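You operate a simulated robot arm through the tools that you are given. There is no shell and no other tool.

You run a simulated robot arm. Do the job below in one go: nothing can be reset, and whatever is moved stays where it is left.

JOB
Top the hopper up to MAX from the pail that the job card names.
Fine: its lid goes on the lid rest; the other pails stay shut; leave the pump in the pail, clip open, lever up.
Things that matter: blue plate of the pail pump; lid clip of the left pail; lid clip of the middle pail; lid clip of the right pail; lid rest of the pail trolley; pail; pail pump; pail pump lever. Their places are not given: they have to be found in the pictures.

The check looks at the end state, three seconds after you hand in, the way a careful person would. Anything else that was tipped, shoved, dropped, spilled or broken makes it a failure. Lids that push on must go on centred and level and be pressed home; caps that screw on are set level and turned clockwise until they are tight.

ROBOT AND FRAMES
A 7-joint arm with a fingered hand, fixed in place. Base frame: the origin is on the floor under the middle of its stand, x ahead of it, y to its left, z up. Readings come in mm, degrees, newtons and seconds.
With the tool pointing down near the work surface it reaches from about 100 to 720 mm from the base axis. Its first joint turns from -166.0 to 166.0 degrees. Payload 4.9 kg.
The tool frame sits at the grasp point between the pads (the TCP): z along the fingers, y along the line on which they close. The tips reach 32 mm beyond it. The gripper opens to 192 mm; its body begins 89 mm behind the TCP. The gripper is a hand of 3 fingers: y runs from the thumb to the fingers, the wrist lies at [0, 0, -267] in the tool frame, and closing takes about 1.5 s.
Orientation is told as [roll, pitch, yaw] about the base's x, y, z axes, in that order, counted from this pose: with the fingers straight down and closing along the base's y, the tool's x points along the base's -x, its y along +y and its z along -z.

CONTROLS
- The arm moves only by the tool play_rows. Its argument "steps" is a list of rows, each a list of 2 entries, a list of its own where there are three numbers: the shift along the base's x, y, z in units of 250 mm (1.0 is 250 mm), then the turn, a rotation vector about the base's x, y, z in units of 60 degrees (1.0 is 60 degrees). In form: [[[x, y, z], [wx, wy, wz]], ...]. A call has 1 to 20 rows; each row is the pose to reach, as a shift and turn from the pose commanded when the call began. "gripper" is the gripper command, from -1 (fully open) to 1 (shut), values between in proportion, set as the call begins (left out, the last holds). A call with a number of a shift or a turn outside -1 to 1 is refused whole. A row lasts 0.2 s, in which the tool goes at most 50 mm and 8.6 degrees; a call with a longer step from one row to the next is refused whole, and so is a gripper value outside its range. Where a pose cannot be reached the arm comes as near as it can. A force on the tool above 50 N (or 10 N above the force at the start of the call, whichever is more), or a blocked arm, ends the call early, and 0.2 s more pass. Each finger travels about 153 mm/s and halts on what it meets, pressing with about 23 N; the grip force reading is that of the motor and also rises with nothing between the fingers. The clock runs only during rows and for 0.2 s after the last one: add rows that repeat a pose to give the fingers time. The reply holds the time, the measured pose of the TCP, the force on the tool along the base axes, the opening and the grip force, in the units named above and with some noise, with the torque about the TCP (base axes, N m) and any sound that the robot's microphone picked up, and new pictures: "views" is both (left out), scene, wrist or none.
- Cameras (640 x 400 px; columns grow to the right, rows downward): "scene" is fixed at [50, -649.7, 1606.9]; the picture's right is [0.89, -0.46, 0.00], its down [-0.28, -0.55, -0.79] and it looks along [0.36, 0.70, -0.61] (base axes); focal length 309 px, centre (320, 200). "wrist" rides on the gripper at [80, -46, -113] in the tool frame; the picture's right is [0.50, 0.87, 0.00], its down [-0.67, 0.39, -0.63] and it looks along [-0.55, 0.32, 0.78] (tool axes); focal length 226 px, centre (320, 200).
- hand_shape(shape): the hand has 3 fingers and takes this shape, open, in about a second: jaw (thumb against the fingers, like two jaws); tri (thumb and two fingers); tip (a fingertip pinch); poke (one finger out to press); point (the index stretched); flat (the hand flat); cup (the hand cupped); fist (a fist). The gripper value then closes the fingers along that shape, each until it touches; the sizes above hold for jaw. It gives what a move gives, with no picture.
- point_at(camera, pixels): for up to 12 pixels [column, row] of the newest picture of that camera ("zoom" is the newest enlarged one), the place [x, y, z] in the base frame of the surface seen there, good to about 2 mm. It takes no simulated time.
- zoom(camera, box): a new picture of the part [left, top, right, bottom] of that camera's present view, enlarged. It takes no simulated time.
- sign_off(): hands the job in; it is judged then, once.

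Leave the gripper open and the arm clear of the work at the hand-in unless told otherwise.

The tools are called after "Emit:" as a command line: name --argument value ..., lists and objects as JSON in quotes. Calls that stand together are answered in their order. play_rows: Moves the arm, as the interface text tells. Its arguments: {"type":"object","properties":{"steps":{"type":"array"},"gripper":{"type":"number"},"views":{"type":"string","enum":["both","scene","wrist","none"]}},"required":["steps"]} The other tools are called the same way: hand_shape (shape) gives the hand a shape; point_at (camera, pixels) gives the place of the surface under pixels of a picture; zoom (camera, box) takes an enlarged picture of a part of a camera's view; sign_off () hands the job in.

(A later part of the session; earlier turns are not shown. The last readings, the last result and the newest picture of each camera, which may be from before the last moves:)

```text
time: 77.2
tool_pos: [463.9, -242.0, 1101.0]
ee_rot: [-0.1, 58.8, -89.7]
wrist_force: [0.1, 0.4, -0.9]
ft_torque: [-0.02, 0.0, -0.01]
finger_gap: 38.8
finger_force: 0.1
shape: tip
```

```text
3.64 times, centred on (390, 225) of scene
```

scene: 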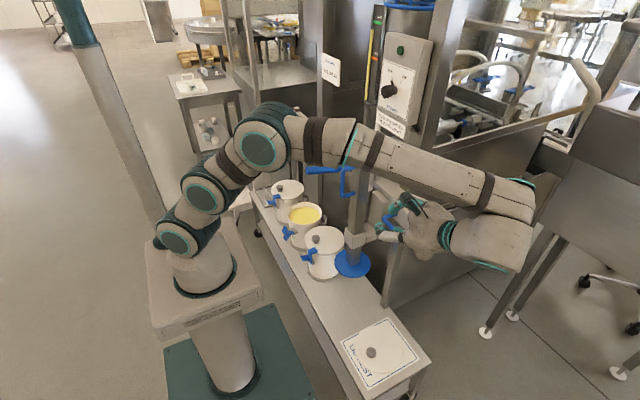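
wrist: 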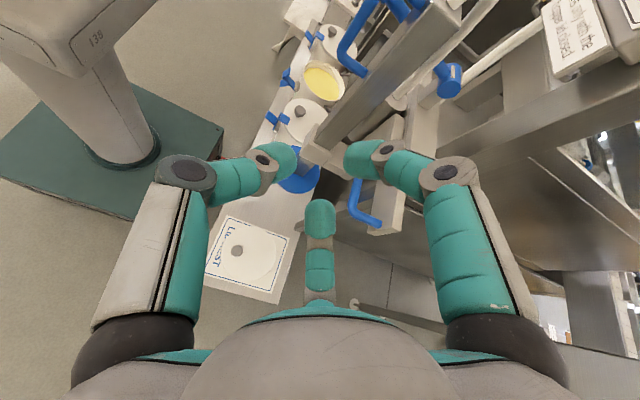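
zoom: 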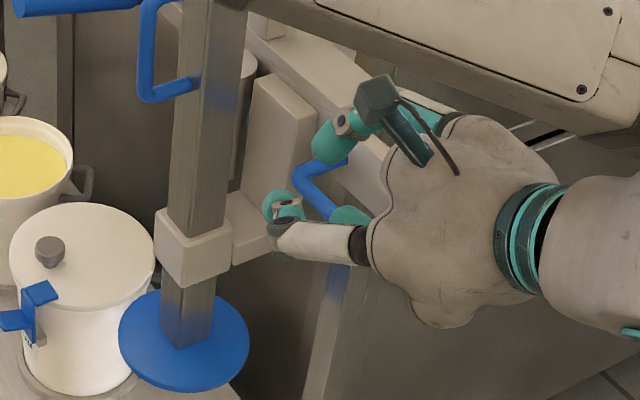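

All pinch shapes close radially with the same geometry. Simplest and most controllable: slide the carriage by pushing the column's −y face with the closed fingertips, which can't overshoot because friction holds the carriage. I'll close the fingers and move to just short of the column at about (525, −45, 1010).

Emit:
play_rows --steps '[[[0, 0, 0], [0, 0, 0]], [[0.08, 0.1, -0.02], [0, 0, 0]], [[0.16, 0.22, -0.06], [0, 0, 0]], [[0.22, 0.34, -0.1], [0, 0, 0]], [[0.245, 0.46, -0.16], [0, 0, 0]], [[0.245, 0.58, -0.22], [0, 0, 0]], [[0.245, 0.66, -0.28], [0, 0, 0]]]' --gripper 1

Emit:
zoom --camera "scene" --box '[310, 130, 450, 280]'

Emit:
zoom --camera "wrist" --box '[180, 50, 460, 270]'

```text
time: 78.8
tool_pos: [525.6, -76.2, 1032.4]
ee_rot: [0.0, 59.9, -89.7]
wrist_force: [0.7, -0.5, 0.2]
ft_torque: [-0.02, 0.01, -0.05]
finger_gap: 0.0
finger_force: 22.9
shape: tip
```

scene: 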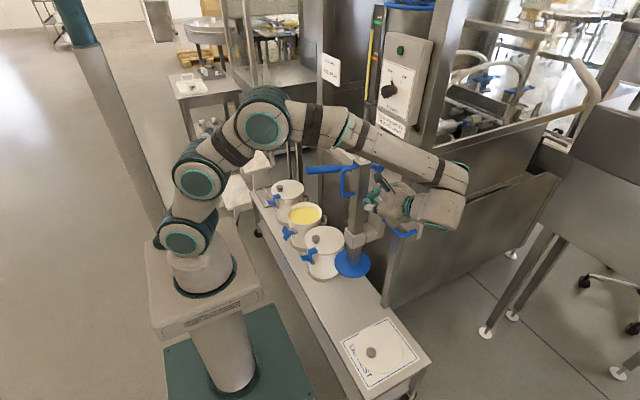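
wrist: 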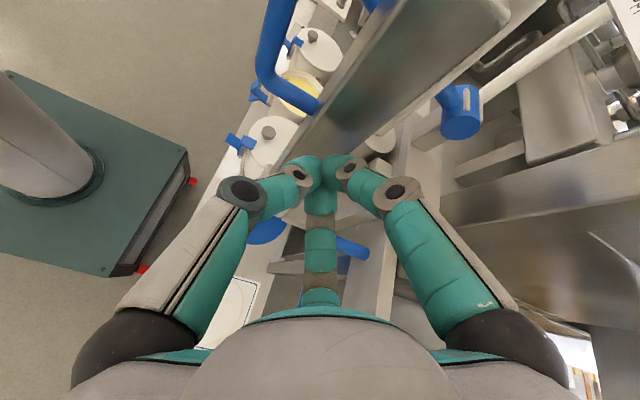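

```text
2.67 times, centred on (380, 205) of scene
```

zoom: 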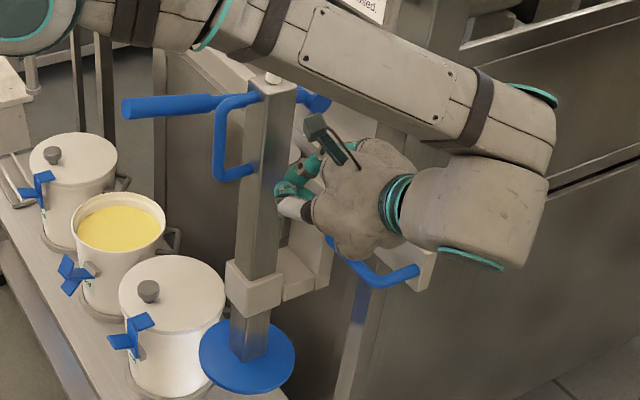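

```text
1.82 times, centred on (320, 160) of wrist
```

zoom: 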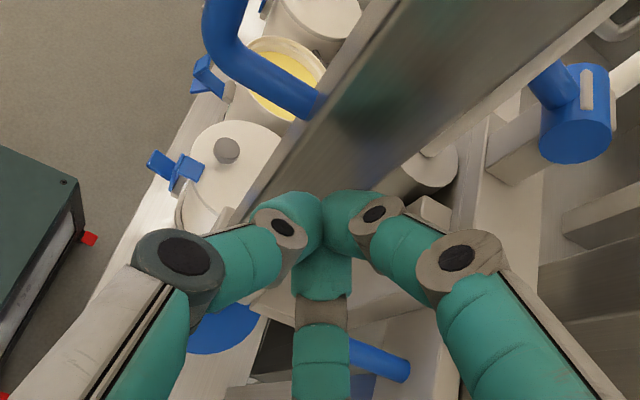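

The fingertips face the column squarely. I'll push +y gently, about 80 mm past contact, and watch whether the carriage slides.

Emit:
play_rows --steps '[[[0, 0.05, 0], [0, 0, 0]], [[0, 0.1, 0], [0, 0, 0]], [[0, 0.15, 0], [0, 0, 0]], [[0, 0.2, 0], [0, 0, 0]], [[0, 0.26, 0], [0, 0, 0]], [[0, 0.32, 0], [0, 0, 0]], [[0, 0.38, 0], [0, 0, 0]], [[0, 0.4, 0], [0, 0, 0]]]'

Emit:
zoom --camera "scene" --box '[290, 130, 430, 280]'

```text
time: 80.6
tool_pos: [526.6, 23.5, 1031.0]
ee_rot: [-0.1, 59.9, -89.7]
wrist_force: [-0.1, -0.2, -0.7]
ft_torque: [0.01, 0.0, -0.01]
finger_gap: 0.3
finger_force: 22.9
shape: tip
```

scene: 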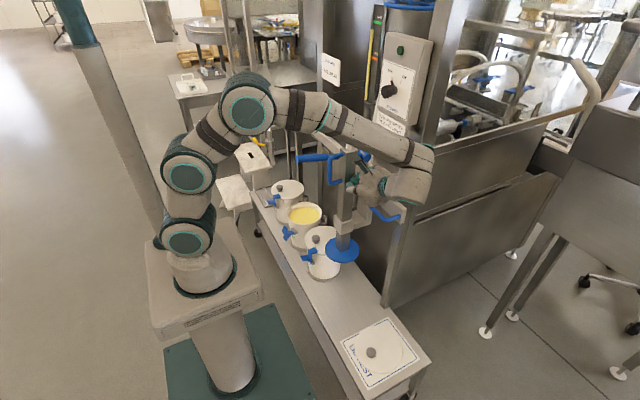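
wrist: 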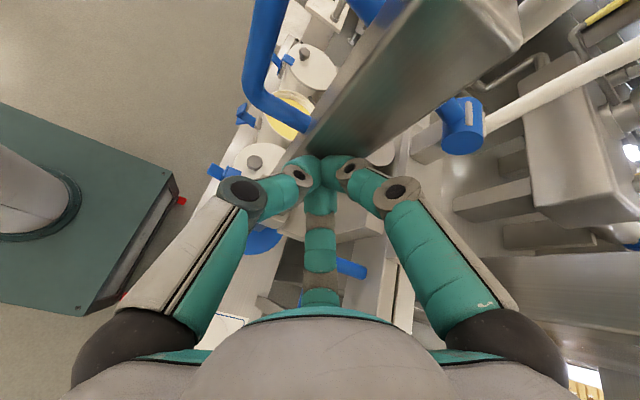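

```text
2.67 times, centred on (360, 205) of scene
```

zoom: 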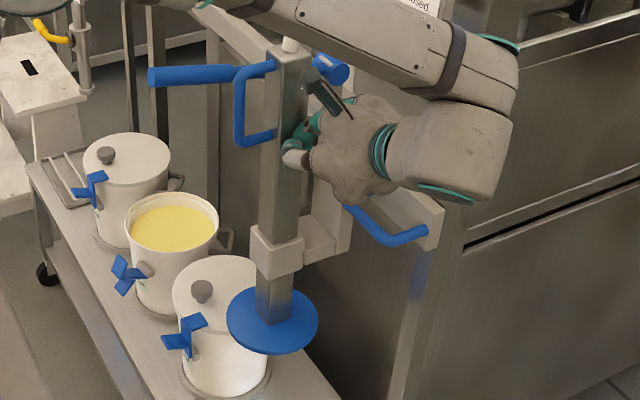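

The carriage slides easily. I'll check the column's position, then continue.

Emit:
point_at --camera "zoom" --pixels '[[290, 110], [283, 300], [270, 330], [240, 320], [310, 320], [275, 352], [265, 295], [232, 335]]'

```text
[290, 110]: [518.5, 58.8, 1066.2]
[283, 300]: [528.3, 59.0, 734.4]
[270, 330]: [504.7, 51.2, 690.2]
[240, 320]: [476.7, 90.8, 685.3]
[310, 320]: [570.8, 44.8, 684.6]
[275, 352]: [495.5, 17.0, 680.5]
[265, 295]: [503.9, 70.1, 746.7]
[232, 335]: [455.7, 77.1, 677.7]
```

The column face is at y≈59 (axis about 80), so about 367 mm remain to pail centre y≈447. I'll push on 240 mm.

Emit:
play_rows --steps '[[[0, 0.06, 0], [0, 0, 0]], [[0, 0.14, 0], [0, 0, 0]], [[0, 0.23, 0], [0, 0, 0]], [[0, 0.33, 0], [0, 0, 0]], [[0, 0.43, 0], [0, 0, 0]], [[0, 0.53, 0], [0, 0, 0]], [[0, 0.63, 0], [0, 0, 0]], [[0, 0.73, 0], [0, 0, 0]], [[0, 0.82, 0], [0, 0, 0]], [[0, 0.89, 0], [0, 0, 0]], [[0, 0.94, 0], [0, 0, 0]], [[0, 0.96, 0], [0, 0, 0]]]'

Emit:
zoom --camera "scene" --box '[260, 120, 400, 270]'

```text
time: 83.2
tool_pos: [525.7, 263.6, 1031.0]
ee_rot: [-0.1, 59.9, -89.7]
wrist_force: [-0.2, -0.9, 0.1]
ft_torque: [0.0, -0.03, 0.02]
finger_gap: 0.1
finger_force: 22.7
shape: tip
```

scene: 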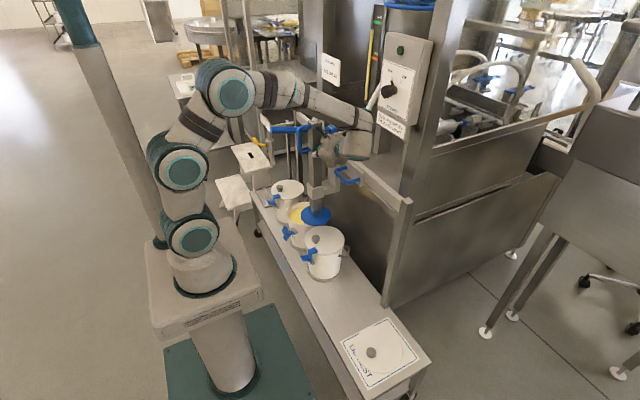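
wrist: 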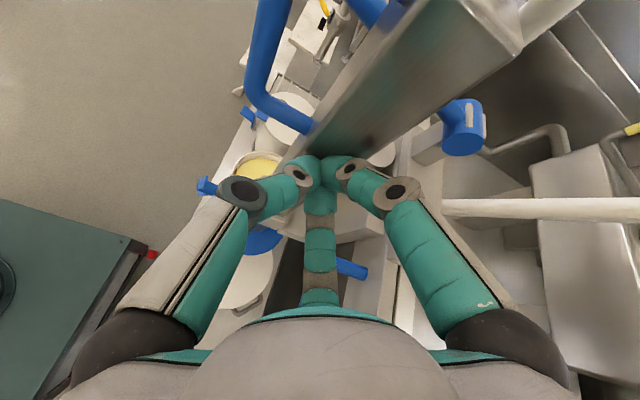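

```text
2.67 times, centred on (330, 195) of scene
```

zoom: 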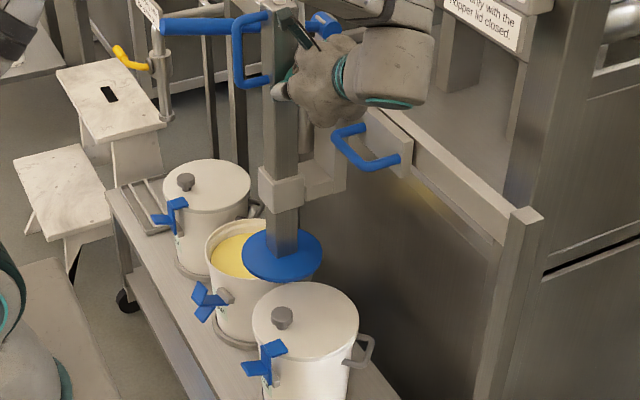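

Emit:
point_at --camera "zoom" --pixels '[[285, 120], [290, 150], [290, 215], [250, 240], [318, 240], [285, 277], [282, 262], [245, 265], [270, 225], [265, 235]]'

```text
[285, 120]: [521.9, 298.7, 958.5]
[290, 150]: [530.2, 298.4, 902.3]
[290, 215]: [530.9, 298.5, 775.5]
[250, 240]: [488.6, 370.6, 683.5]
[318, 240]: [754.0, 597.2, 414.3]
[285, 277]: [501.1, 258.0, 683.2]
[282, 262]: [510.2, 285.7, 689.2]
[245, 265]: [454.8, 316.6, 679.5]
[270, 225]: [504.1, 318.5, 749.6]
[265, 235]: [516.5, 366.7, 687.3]
```

The contact offset is steady: column face = TCP + 35, axis now y≈320. I'll push another 118 mm, slowing at the end, then check alignment over the pail.

Emit:
play_rows --steps '[[[0, 0.06, 0], [0, 0, 0]], [[0, 0.13, 0], [0, 0, 0]], [[0, 0.21, 0], [0, 0, 0]], [[0, 0.29, 0], [0, 0, 0]], [[0, 0.36, 0], [0, 0, 0]], [[0, 0.41, 0], [0, 0, 0]], [[0, 0.44, 0], [0, 0, 0]], [[0, 0.46, 0], [0, 0, 0]], [[0, 0.472, 0], [0, 0, 0]]]'

Emit:
zoom --camera "scene" --box '[250, 120, 380, 260]'

```text
time: 85.2
tool_pos: [526.5, 380.5, 1030.5]
ee_rot: [-0.2, 59.8, -89.8]
wrist_force: [-0.1, 0.1, -0.2]
ft_torque: [-0.02, 0.01, -0.01]
finger_gap: 0.0
finger_force: 23.2
shape: tip
```

scene: 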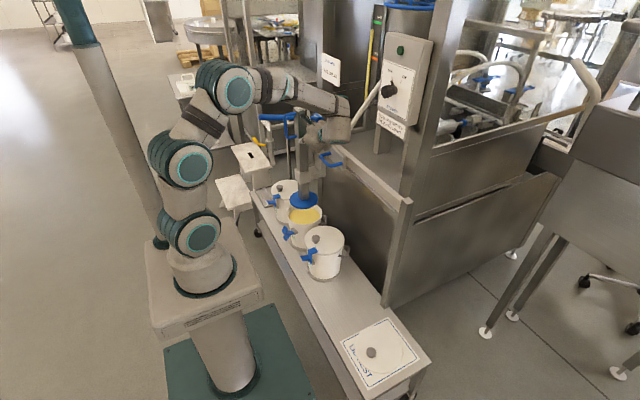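
wrist: 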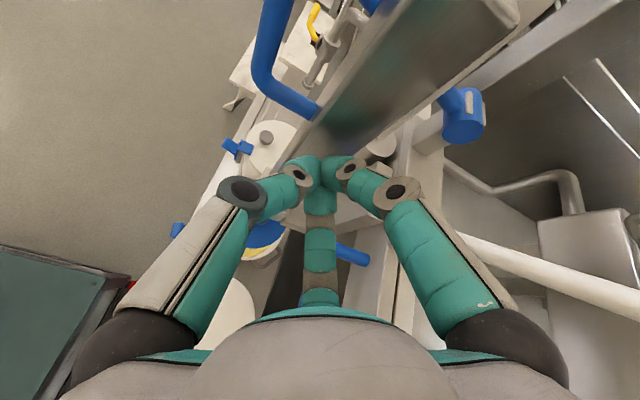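

```text
2.86 times, centred on (315, 190) of scene
```

zoom: 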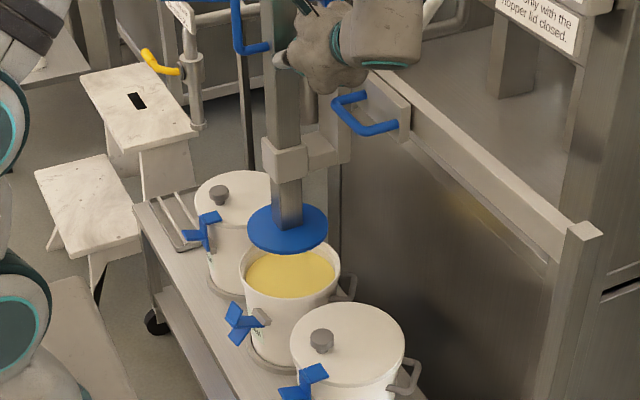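

I'll zoom in on the plate and pail rim for precise alignment.

Emit:
zoom --camera "scene" --box '[280, 180, 340, 240]'

```text
6.67 times, centred on (310, 210) of scene
```

zoom: 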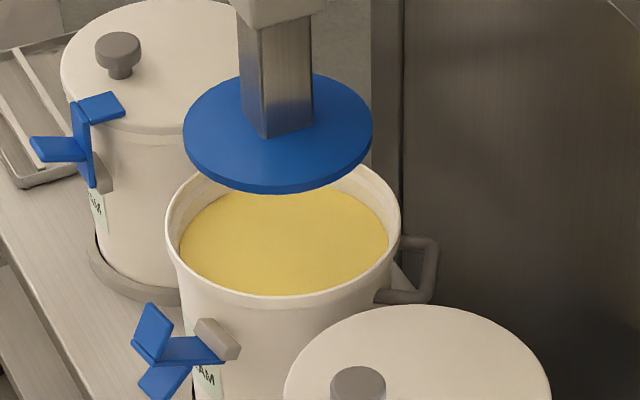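

Emit:
point_at --camera "zoom" --pixels '[[169, 220], [174, 245], [195, 272], [235, 292], [283, 298], [330, 288], [370, 265], [392, 235], [396, 205], [385, 180], [182, 190], [285, 250]]'

Emit:
point_at --camera "zoom" --pixels '[[187, 125], [190, 150], [210, 175], [245, 188], [290, 188], [330, 176], [360, 150], [370, 125], [360, 98], [335, 78], [215, 88], [290, 110]]'

```text
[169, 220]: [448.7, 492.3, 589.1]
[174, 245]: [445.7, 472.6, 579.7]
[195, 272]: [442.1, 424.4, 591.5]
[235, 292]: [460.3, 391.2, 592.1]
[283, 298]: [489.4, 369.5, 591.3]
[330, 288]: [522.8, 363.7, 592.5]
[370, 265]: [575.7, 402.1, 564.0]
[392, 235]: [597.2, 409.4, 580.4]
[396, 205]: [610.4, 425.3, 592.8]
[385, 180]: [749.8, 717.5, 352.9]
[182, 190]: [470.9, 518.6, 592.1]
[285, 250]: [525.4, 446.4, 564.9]
```

```text
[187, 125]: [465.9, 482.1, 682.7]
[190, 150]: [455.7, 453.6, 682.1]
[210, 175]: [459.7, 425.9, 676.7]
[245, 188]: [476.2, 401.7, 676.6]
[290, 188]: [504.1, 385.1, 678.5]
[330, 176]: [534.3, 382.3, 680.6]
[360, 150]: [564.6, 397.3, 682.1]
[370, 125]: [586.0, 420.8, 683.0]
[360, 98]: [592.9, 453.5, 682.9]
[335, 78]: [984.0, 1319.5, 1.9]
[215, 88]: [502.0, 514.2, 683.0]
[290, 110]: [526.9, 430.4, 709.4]
```

The carriage appears to have settled a little ahead of the fingertips, perhaps in a detent. I'll double-check the column axis.

Emit:
zoom --camera "scene" --box '[260, 100, 360, 200]'

```text
4.00 times, centred on (310, 150) of scene
```

zoom: 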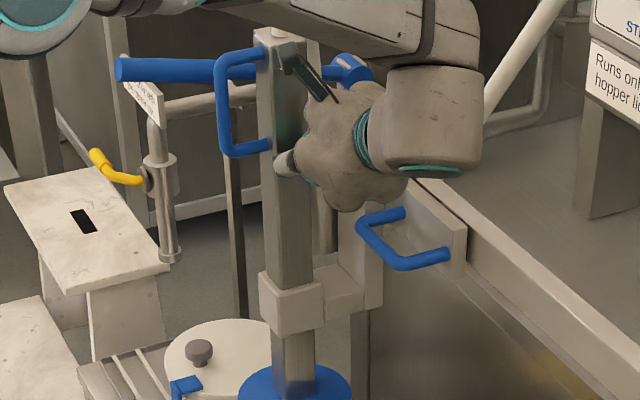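

Emit:
point_at --camera "zoom" --pixels '[[300, 220], [300, 250], [275, 200], [275, 240], [300, 370], [225, 100], [240, 155], [240, 65], [125, 70], [180, 70], [345, 70], [370, 75]]'

```text
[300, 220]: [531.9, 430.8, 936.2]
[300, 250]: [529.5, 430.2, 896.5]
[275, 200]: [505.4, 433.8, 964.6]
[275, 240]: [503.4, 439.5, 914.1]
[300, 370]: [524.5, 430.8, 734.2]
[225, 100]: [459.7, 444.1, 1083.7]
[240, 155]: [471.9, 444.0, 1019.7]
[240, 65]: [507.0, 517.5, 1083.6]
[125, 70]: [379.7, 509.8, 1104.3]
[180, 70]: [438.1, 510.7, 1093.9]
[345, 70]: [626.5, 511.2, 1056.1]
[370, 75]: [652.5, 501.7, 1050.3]
```

The axis is at y≈451 against pail centre y≈448, and x matches within 1 mm: well aligned. Now I'll back off, open the fingers, make the tool horizontal, and grip the D-handle bar (459, 450) to lower the pump.

Emit:
play_rows --steps '[[[0, -0.06, 0], [0, 0, 0]], [[0, -0.2, 0.02], [0, 0, 0]], [[-0.12, -0.28, 0.1], [0, 0, 0]], [[-0.25, -0.3, 0.18], [0, 0, 0]]]' --views "none"

Emit:
play_rows --steps '[[[0, 0, 0], [0.13, 0, 0]], [[0, 0, 0], [0.26, 0, 0]], [[0, 0, 0], [0.39, 0, 0]], [[0, 0, 0], [0.5, 0, 0]], [[0, 0, 0], [0.5, 0, 0]]]' --gripper 0.48

Emit:
zoom --camera "wrist" --box '[180, 20, 460, 270]'

```text
time: 86.2
tool_pos: [464.4, 308.0, 1075.4]
ee_rot: [-0.2, 59.8, -89.7]
wrist_force: [0.5, -0.6, 0.8]
ft_torque: [0.04, -0.04, -0.01]
finger_gap: 0.3
finger_force: 23.3
shape: tip
```

```text
time: 87.4
tool_pos: [464.7, 306.7, 1075.4]
ee_rot: [78.6, 89.8, -10.9]
wrist_force: [-0.3, -0.5, 0.6]
ft_torque: [-0.03, 0.03, 0.0]
finger_gap: 49.5
finger_force: 0.0
shape: tip
```

scene: 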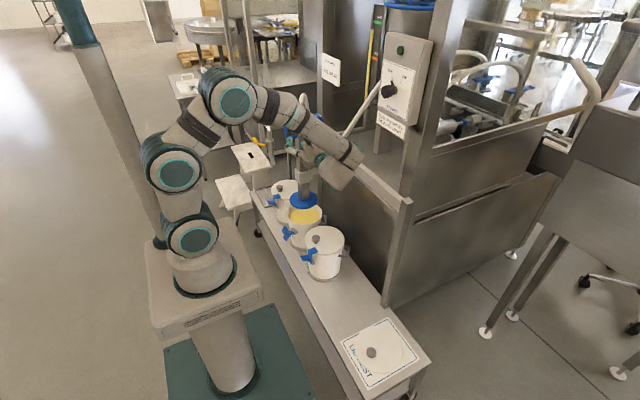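
wrist: 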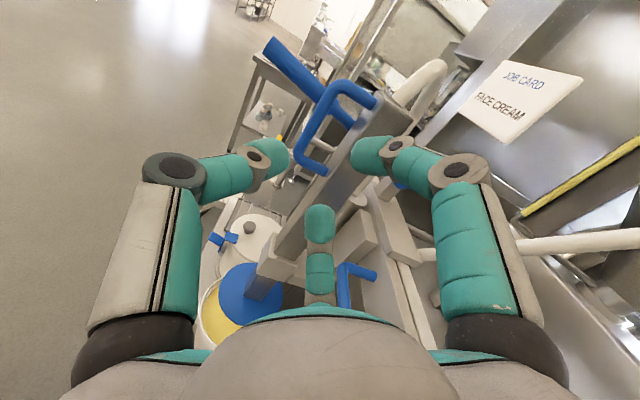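

```text
1.60 times, centred on (320, 145) of wrist
```

zoom: 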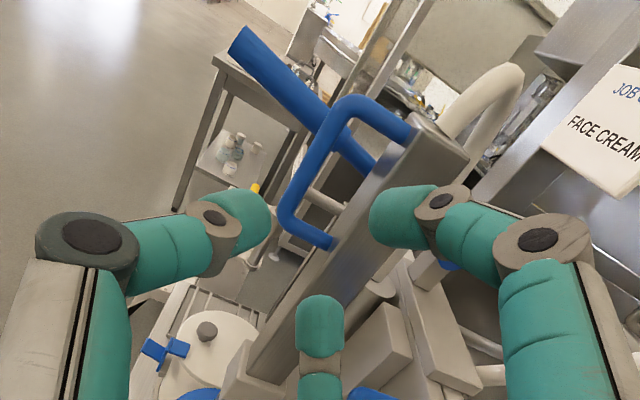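

A great view. I'll measure the D-handle from here.

Emit:
point_at --camera "zoom" --pixels '[[320, 150], [310, 170], [298, 190], [330, 130], [345, 105], [375, 105], [405, 128], [290, 212], [310, 232], [330, 243], [380, 180], [350, 280]]'

```text
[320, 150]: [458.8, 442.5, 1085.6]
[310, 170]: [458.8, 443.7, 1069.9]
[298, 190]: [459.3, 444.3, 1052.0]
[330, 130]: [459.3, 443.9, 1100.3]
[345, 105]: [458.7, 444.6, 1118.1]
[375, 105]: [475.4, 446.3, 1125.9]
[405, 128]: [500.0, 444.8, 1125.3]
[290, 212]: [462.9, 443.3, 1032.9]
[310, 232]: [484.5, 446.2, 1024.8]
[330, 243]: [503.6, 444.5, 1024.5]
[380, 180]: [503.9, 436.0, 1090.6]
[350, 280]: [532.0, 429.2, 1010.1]
```

The bar is centred at (459, 450), z 1032–1119. I'll approach along +y, stopping short to check the finger clearance.

Emit:
play_rows --steps '[[[-0.004, 0.1, 0], [0, 0, 0]], [[-0.004, 0.2, 0], [0, 0, 0]], [[-0.004, 0.3, 0], [0, 0, 0]], [[-0.004, 0.36, 0], [0, 0, 0]]]'

Emit:
zoom --camera "wrist" --box '[200, 80, 440, 260]'

Emit:
zoom --camera "scene" --box '[250, 90, 380, 220]'

```text
time: 88.4
tool_pos: [460.5, 397.2, 1076.7]
ee_rot: [44.6, 89.8, -45.2]
wrist_force: [0.0, 1.5, -0.9]
ft_torque: [0.02, -0.01, 0.0]
finger_gap: 49.6
finger_force: 0.0
shape: tip
```

scene: 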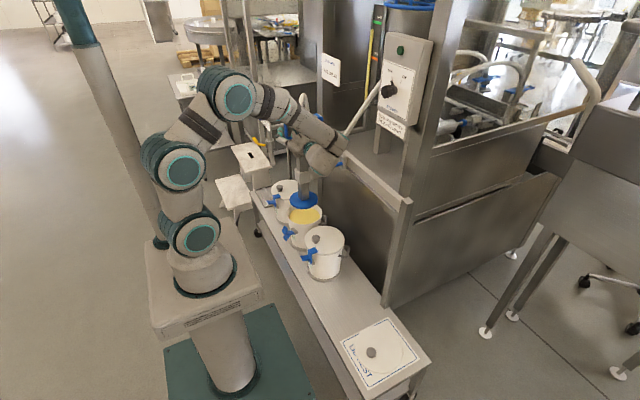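
wrist: 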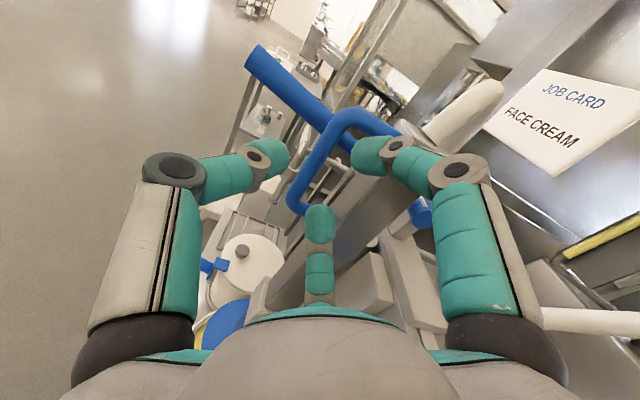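

```text
2.22 times, centred on (320, 170) of wrist
```

zoom: 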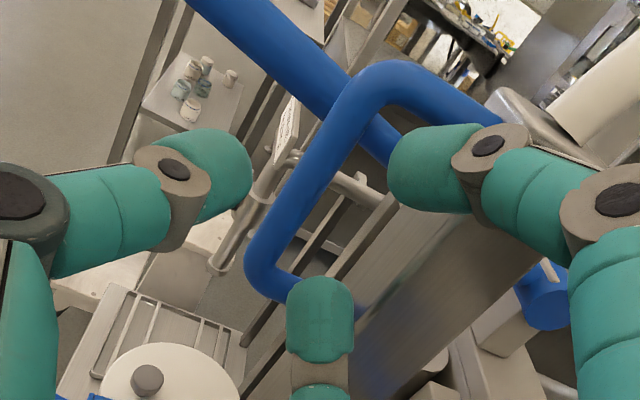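

```text
3.08 times, centred on (315, 155) of scene
```

zoom: 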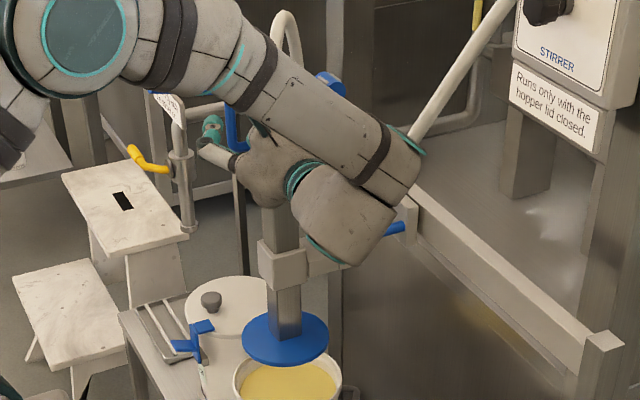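

Clearances look right. I'll trim x by +2.5 mm, narrow the opening slightly, and advance the last 30 mm.

Emit:
play_rows --steps '[[[0.01, 0, -0.004], [0, 0, 0]], [[0.01, 0.03, -0.004], [0, 0, 0]], [[0.01, 0.06, -0.004], [0, 0, 0]], [[0.01, 0.09, -0.004], [0, 0, 0]], [[0.01, 0.12, -0.004], [0, 0, 0]]]' --gripper 0.52

Emit:
zoom --camera "wrist" --box '[200, 80, 440, 260]'

```text
time: 89.6
tool_pos: [465.2, 427.1, 1075.5]
ee_rot: [24.7, 89.9, -65.0]
wrist_force: [-0.3, -3.8, -1.2]
ft_torque: [0.14, 0.03, -0.06]
finger_gap: 46.2
finger_force: 0.1
shape: tip
```

scene: 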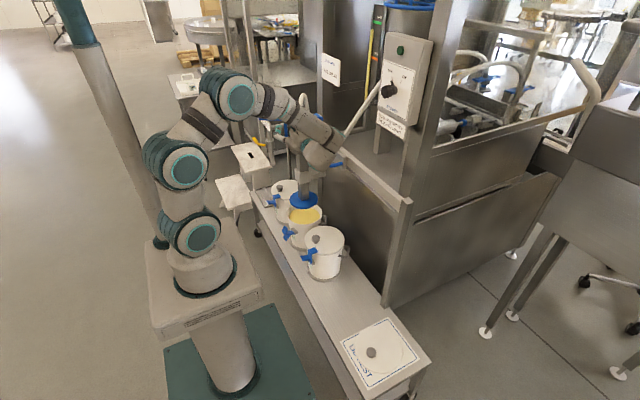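
wrist: 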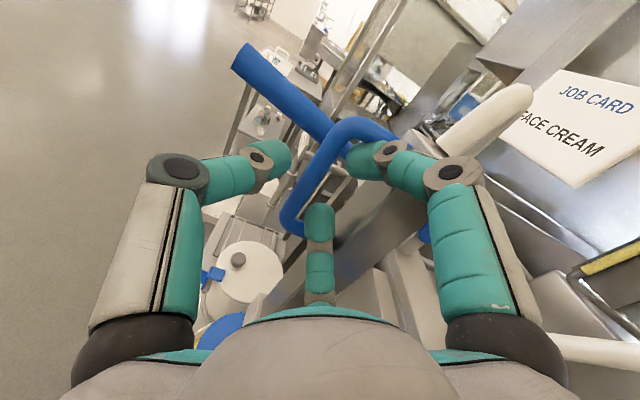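

```text
2.22 times, centred on (320, 170) of wrist
```

zoom: 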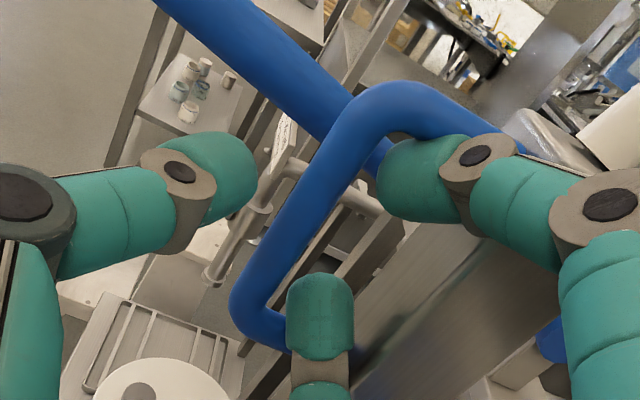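

There's slight contact (3.8 N). The bar is between the thumb (left) and the two fingers (right), inside the loop. I'll close the grip.

Emit:
play_rows --steps '[[[-0.004, 0, 0], [0, 0, 0]], [[-0.004, 0, 0], [0, 0, 0]], [[-0.004, 0, 0], [0, 0, 0]], [[-0.004, 0, 0], [0, 0, 0]]]' --gripper 1

Emit:
zoom --camera "wrist" --box '[200, 80, 440, 260]'

```text
time: 90.6
tool_pos: [462.7, 425.8, 1074.5]
ee_rot: [31.6, 89.8, -58.0]
wrist_force: [-3.3, -3.1, -3.4]
ft_torque: [-0.04, 0.03, 0.12]
finger_gap: 16.7
finger_force: 23.2
shape: tip
```

scene: 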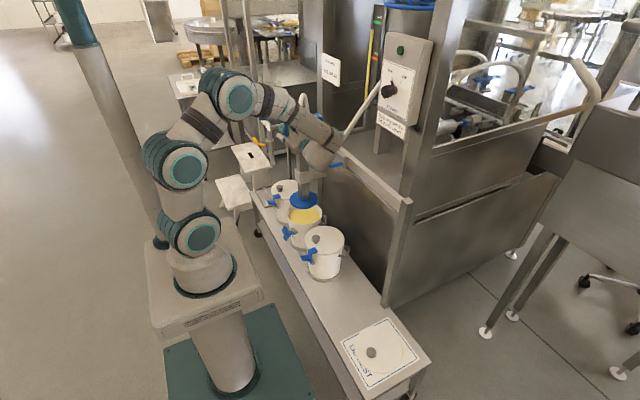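
wrist: 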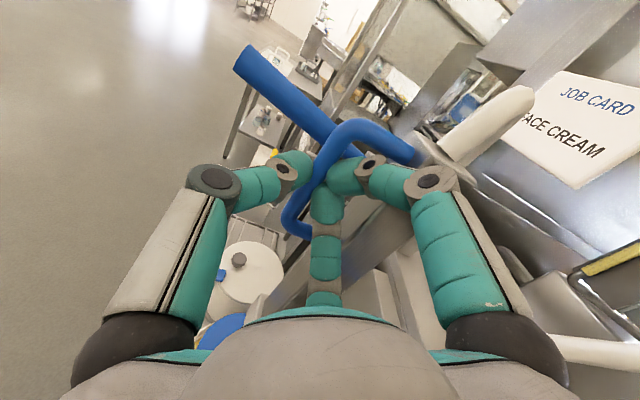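

```text
2.22 times, centred on (320, 170) of wrist
```

zoom: 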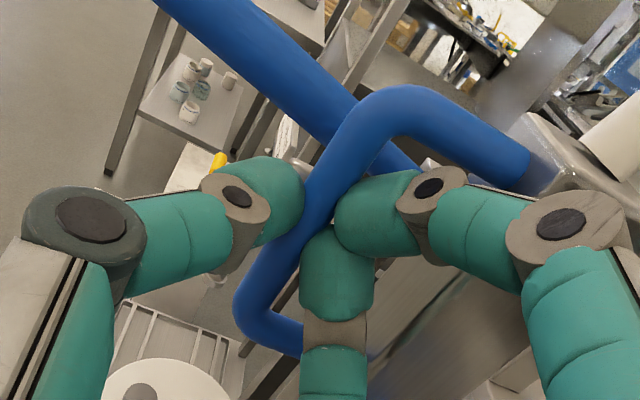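

Firm grip on the bar (gap 16.7 mm, 23 N). Now I'll lower gently by 50 mm and see how the pump moves.

Emit:
play_rows --steps '[[[0, 0, -0.03], [0, 0, 0]], [[0, 0, -0.07], [0, 0, 0]], [[0, 0, -0.11], [0, 0, 0]], [[0, 0, -0.15], [0, 0, 0]], [[0, 0, -0.18], [0, 0, 0]], [[0, 0, -0.2], [0, 0, 0]]]'

Emit:
zoom --camera "scene" --box '[250, 90, 380, 250]'

```text
time: 92.0
tool_pos: [462.9, 427.4, 1023.1]
ee_rot: [23.4, 89.8, -66.2]
wrist_force: [-8.6, -3.4, -6.0]
ft_torque: [-0.13, 0.03, 0.28]
finger_gap: 15.6
finger_force: 23.1
shape: tip
```

scene: 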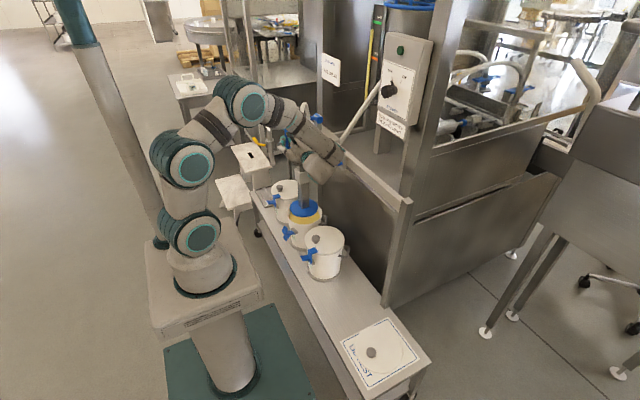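
wrist: 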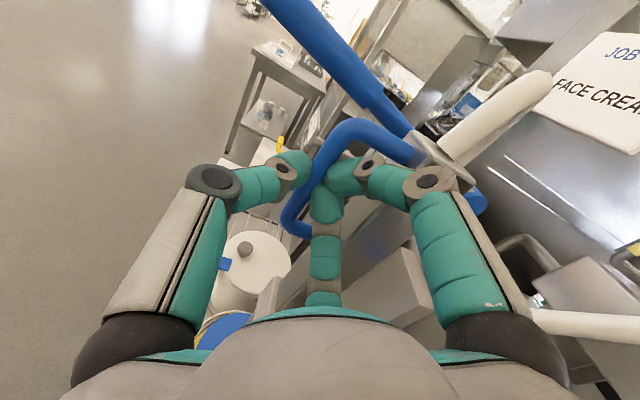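

```text
2.50 times, centred on (315, 170) of scene
```

zoom: 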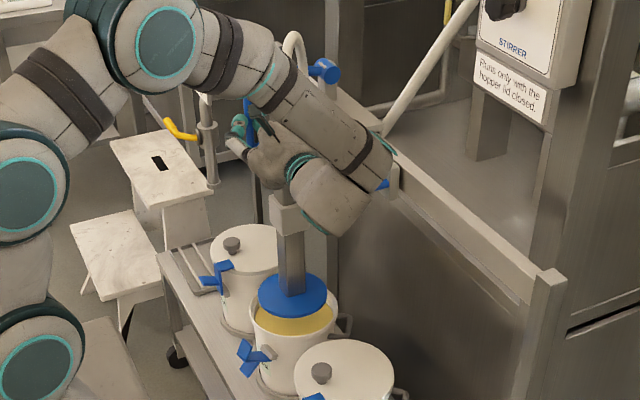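

The column lowers smoothly and the plate is centred over the opening. The lever stays at its own height. I'll lower another ~55 mm toward the cream (contact expected near TCP z≈962).

Emit:
play_rows --steps '[[[0, 0, -0.04], [0, 0, 0]], [[0, 0, -0.08], [0, 0, 0]], [[0, 0, -0.12], [0, 0, 0]], [[0, 0, -0.16], [0, 0, 0]], [[0, 0, -0.19], [0, 0, 0]], [[0, 0, -0.21], [0, 0, 0]]]'

Emit:
zoom --camera "scene" --box '[270, 150, 350, 250]'

```text
time: 93.4
tool_pos: [464.1, 426.5, 972.3]
ee_rot: [32.9, 89.8, -56.8]
wrist_force: [-6.0, -4.9, -5.3]
ft_torque: [-0.16, 0.05, 0.17]
finger_gap: 15.5
finger_force: 23.3
shape: tip
```

scene: 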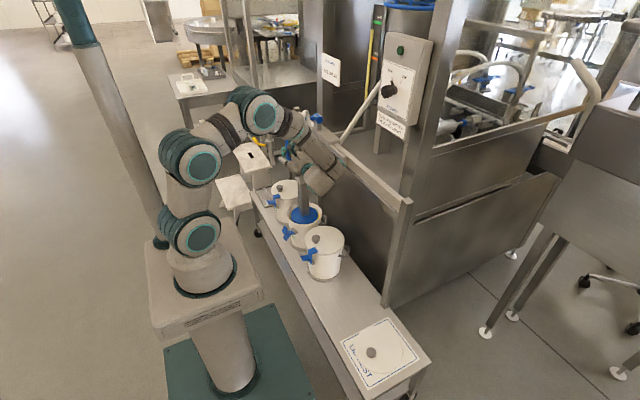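
wrist: 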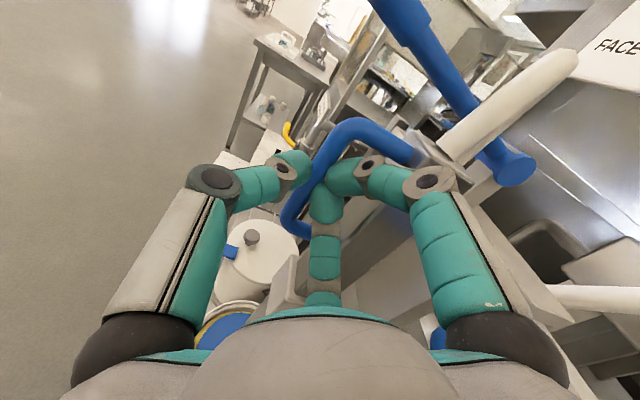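

```text
4.00 times, centred on (310, 200) of scene
```

zoom: 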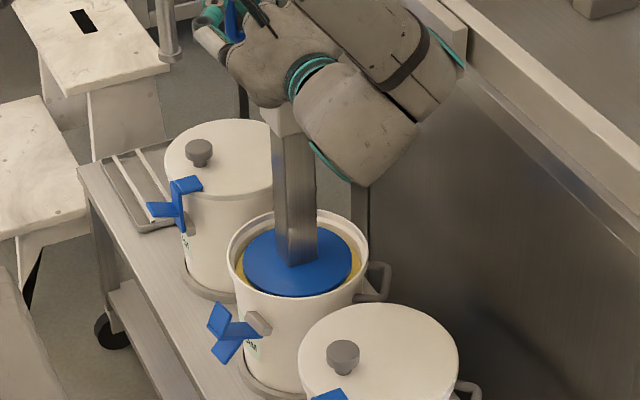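

The plate is inside the rim and centred. I'll continue in 4 mm steps and watch for resistance on the cream.

Emit:
play_rows --steps '[[[0, 0, -0.016], [0, 0, 0]], [[0, 0, -0.032], [0, 0, 0]], [[0, 0, -0.048], [0, 0, 0]], [[0, 0, -0.06], [0, 0, 0]]]' --views "none"

Emit:
play_rows --steps '[[[0, 0, -0.016], [0, 0, 0]], [[0, 0, -0.032], [0, 0, 0]], [[0, 0, -0.04], [0, 0, 0]]]' --views "scene"

Emit:
zoom --camera "scene" --box '[270, 170, 350, 250]'

```text
time: 94.4
tool_pos: [463.8, 426.2, 962.0]
ee_rot: [122.3, 89.6, 32.7]
wrist_force: [-7.6, -2.2, 28.8]
ft_torque: [0.68, 0.31, 0.18]
finger_gap: 15.4
finger_force: 23.6
shape: tip
```

```text
time: 95.2
tool_pos: [463.9, 426.9, 948.8]
ee_rot: [106.9, 89.8, 17.6]
wrist_force: [-3.7, -3.7, 27.9]
ft_torque: [0.66, 0.34, 0.08]
finger_gap: 15.6
finger_force: 23.6
shape: tip
```

scene: 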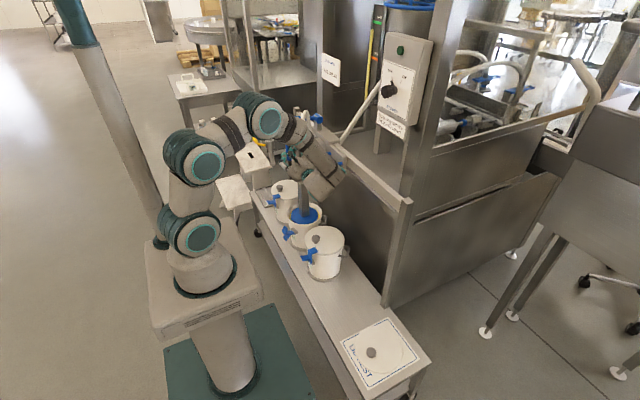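

```text
5.00 times, centred on (310, 210) of scene
```

zoom: 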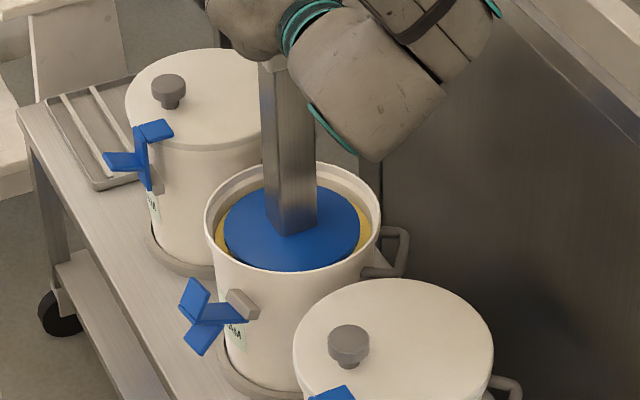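

A resistance of about 28 N appeared near z≈962. I'll check whether the plate is still going down or my grip is sliding along the bar.

Emit:
point_at --camera "zoom" --pixels '[[250, 240], [330, 245], [300, 262], [235, 250], [228, 245], [365, 245], [220, 240], [270, 200], [345, 215]]'

Emit:
play_rows --steps '[[[0, 0, 0], [0, 0, 0]]]' --views "wrist"

Emit:
zoom --camera "wrist" --box '[200, 80, 440, 260]'

```text
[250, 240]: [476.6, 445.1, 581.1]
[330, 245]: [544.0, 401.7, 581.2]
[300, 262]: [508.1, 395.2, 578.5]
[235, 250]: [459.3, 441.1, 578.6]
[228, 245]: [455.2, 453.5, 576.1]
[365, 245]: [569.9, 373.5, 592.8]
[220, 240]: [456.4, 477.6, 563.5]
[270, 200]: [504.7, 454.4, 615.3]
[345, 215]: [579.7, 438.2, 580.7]
```

```text
time: 95.6
tool_pos: [462.6, 425.5, 948.2]
ee_rot: [103.4, 89.8, 13.9]
wrist_force: [-3.5, -3.9, 27.2]
ft_torque: [0.66, 0.3, 0.05]
finger_gap: 15.5
finger_force: 22.8
shape: tip
```

wrist: 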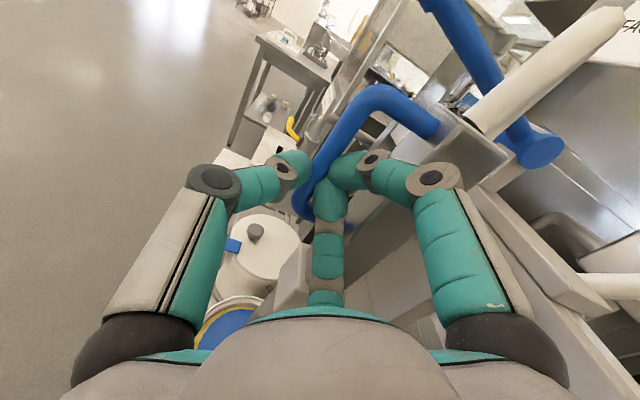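

```text
2.22 times, centred on (320, 170) of wrist
```

zoom: 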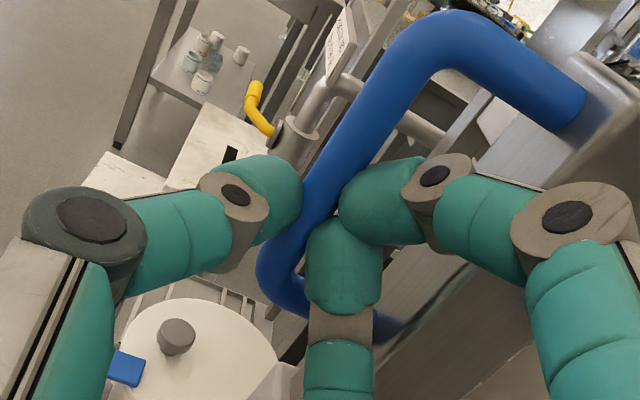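

The plate top is at z≈580 (lowered about 102 mm) and the fingers slid down the bar to the lower leg. I'll press a little more, now against the leg, to learn whether this is firm contact with the cream.

Emit:
play_rows --steps '[[[0, 0, -0.008], [0, 0, 0]], [[0, 0, -0.016], [0, 0, 0]], [[0, 0, -0.024], [0, 0, 0]], [[0, 0, -0.032], [0, 0, 0]]]' --views "scene"

Emit:
zoom --camera "scene" --box '[270, 170, 350, 250]'

Emit:
point_at --camera "zoom" --pixels '[[250, 240], [330, 245], [300, 262], [222, 240], [220, 235], [345, 215]]'

```text
time: 96.6
tool_pos: [463.3, 426.2, 940.5]
ee_rot: [88.1, 89.9, -1.4]
wrist_force: [-2.6, -1.9, 25.8]
ft_torque: [0.66, 0.27, 0.09]
finger_gap: 15.5
finger_force: 22.6
shape: tip
```

scene: 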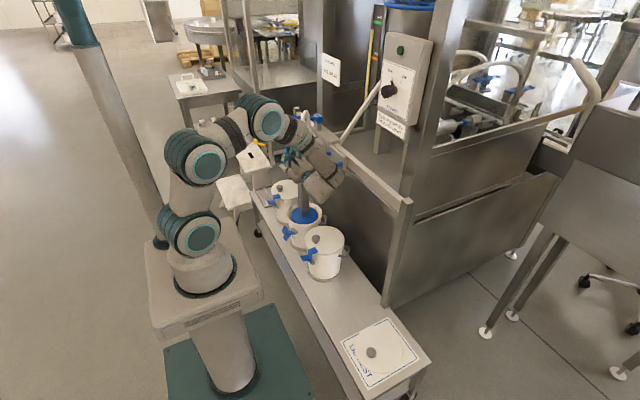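

```text
5.00 times, centred on (310, 210) of scene
```

zoom: 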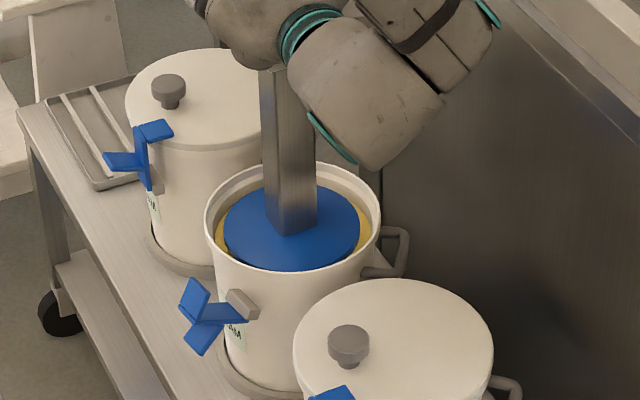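

```text
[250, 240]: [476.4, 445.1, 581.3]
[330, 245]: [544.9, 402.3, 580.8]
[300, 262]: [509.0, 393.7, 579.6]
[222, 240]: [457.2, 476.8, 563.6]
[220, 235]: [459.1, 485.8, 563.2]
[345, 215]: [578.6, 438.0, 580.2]
```

The plate stays at z≈581, firmly seated on the cream (my grip just slides at about 26 N). I'll release the bar and back off, and check the pump stays put.

Emit:
play_rows --steps '[[[0, 0, 0.008], [0, 0, 0]], [[0, 0, 0.016], [0, 0, 0]], [[0, 0, 0.016], [0, 0, 0]]]' --gripper 0.5 --views "none"

Emit:
play_rows --steps '[[[0.004, -0.04, 0.004], [0, 0, 0]], [[0.004, -0.1, 0.004], [0, 0, 0]], [[0, -0.2, 0.01], [0, 0, 0]], [[0, -0.34, 0.02], [0, 0, 0]], [[0, -0.5, 0.04], [0, 0, 0]]]'

Emit:
zoom --camera "scene" --box '[250, 90, 390, 250]'

```text
time: 97.4
tool_pos: [462.7, 426.1, 942.4]
ee_rot: [24.8, 89.7, -64.9]
wrist_force: [-3.1, -4.8, 9.7]
ft_torque: [0.09, -0.03, 0.0]
finger_gap: 45.5
finger_force: 0.0
shape: tip
```

```text
time: 98.6
tool_pos: [464.5, 301.7, 954.5]
ee_rot: [40.2, 89.8, -49.6]
wrist_force: [0.5, -0.6, 0.3]
ft_torque: [-0.01, 0.01, 0.02]
finger_gap: 48.1
finger_force: 0.0
shape: tip
```

scene: 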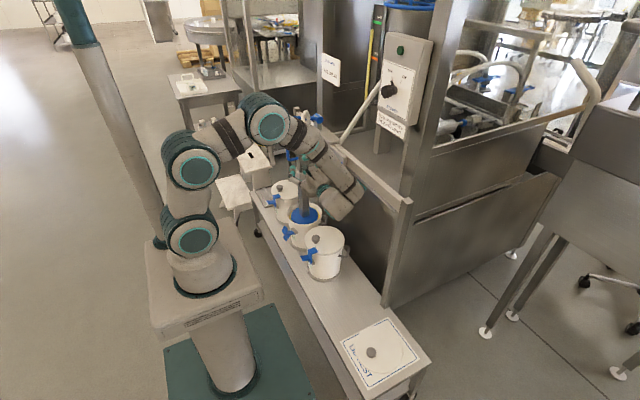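
wrist: 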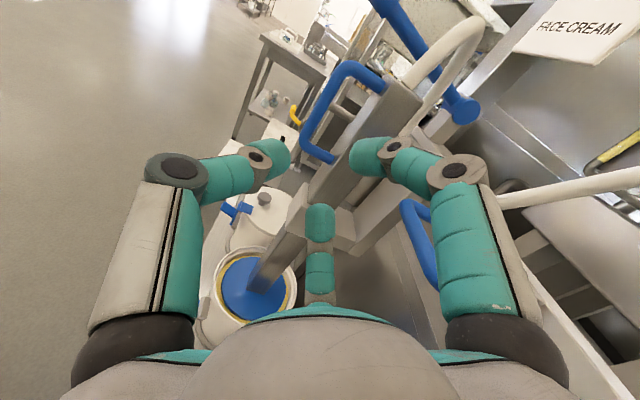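

```text
2.50 times, centred on (320, 170) of scene
```

zoom: 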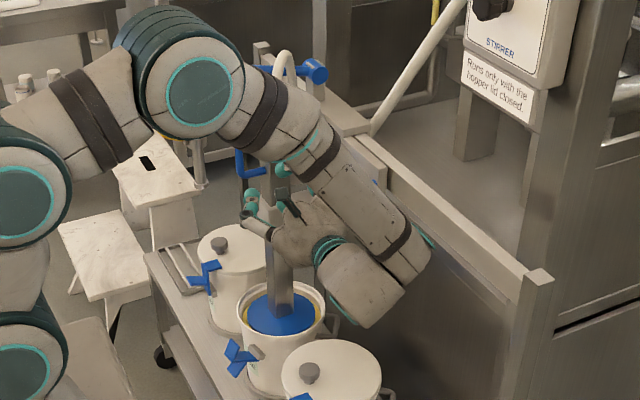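

The pump stays down, in the pail. I'll look closely at the plate in the pail from the wrist camera.

Emit:
zoom --camera "wrist" --box '[190, 230, 310, 350]'

Emit:
zoom --camera "wrist" --box '[280, 0, 500, 220]'

```text
3.33 times, centred on (250, 290) of wrist
```

zoom: 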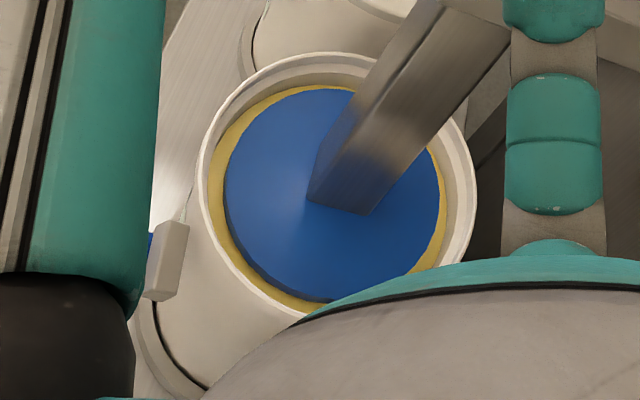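

```text
1.82 times, centred on (390, 110) of wrist
```

zoom: 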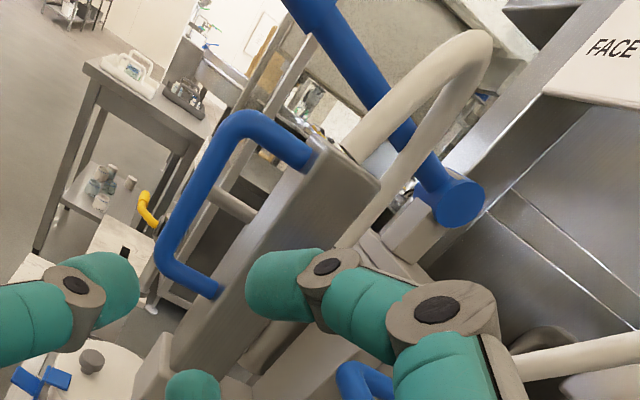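

The plate sits centred on the cream with a yellow ring all round. Next is the pump lever: it pivots near (632, 515, 1046) and its grip end is at about (376–440, 515, ~1095). I'll go up and back, turn the tool down to yaw 0, and come over the lever.

Emit:
play_rows --steps '[[[-0.04, -0.04, 0.1], [-0.13, 0, 0]], [[-0.1, -0.08, 0.22], [-0.26, 0, 0]], [[-0.16, -0.12, 0.34], [-0.39, 0, 0]], [[-0.22, -0.16, 0.46], [-0.52, 0, 0]], [[-0.28, -0.2, 0.58], [-0.65, 0, 0]], [[-0.34, -0.2, 0.72], [-0.78, 0, 0]], [[-0.4, -0.2, 0.86], [-0.91, 0, 0]], [[-0.4, -0.2, 1.0], [-1.0, 0, 0]]]' --views "scene"

Emit:
play_rows --steps '[[[0, 0.0, 0.06], [-0.125, 0, 0]], [[0, 0.0, 0.12], [-0.25, 0, 0]], [[0, 0.0, 0.18], [-0.375, 0, 0]], [[0, 0.0, 0.24], [-0.5, 0, 0]]]' --views "scene"

```text
time: 100.4
tool_pos: [362.5, 252.4, 1203.9]
ee_rot: [-0.3, 29.7, -89.8]
wrist_force: [1.2, -0.4, -0.2]
ft_torque: [0.0, -0.01, 0.01]
finger_gap: 47.8
finger_force: 0.0
shape: tip
```

scene: 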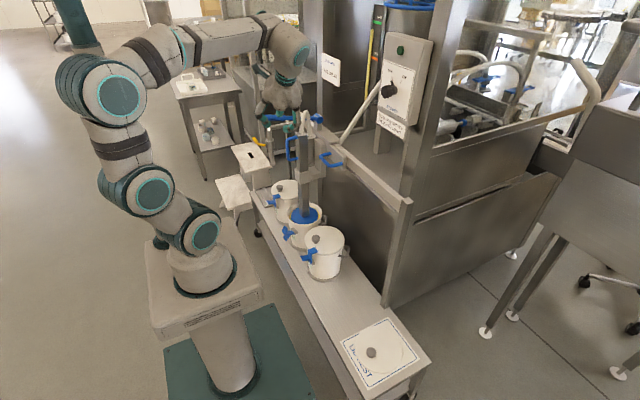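

```text
time: 101.4
tool_pos: [364.3, 251.0, 1263.5]
ee_rot: [-0.2, -0.2, -89.9]
wrist_force: [-0.3, -0.3, 0.0]
ft_torque: [0.02, -0.02, 0.02]
finger_gap: 48.1
finger_force: 0.0
shape: tip
```

scene: 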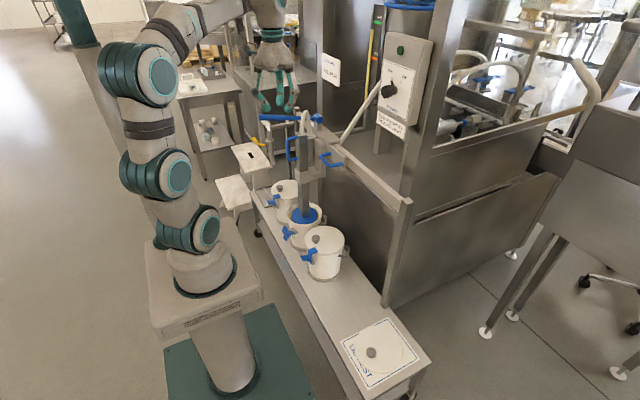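

The view of the pump is clear now. I'll zoom on the lever, the hose and the plate.

Emit:
zoom --camera "scene" --box '[250, 100, 360, 180]'

Emit:
zoom --camera "scene" --box '[355, 0, 405, 70]'

```text
5.00 times, centred on (305, 140) of scene
```

zoom: 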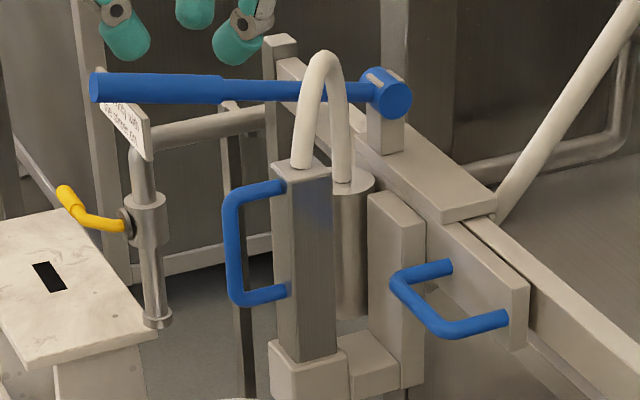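

```text
5.71 times, centred on (380, 35) of scene
```

zoom: 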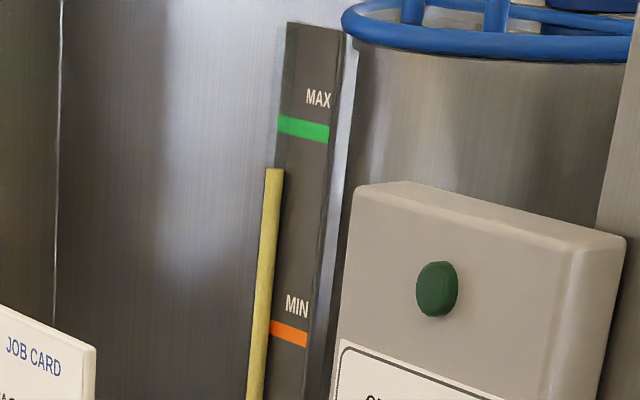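

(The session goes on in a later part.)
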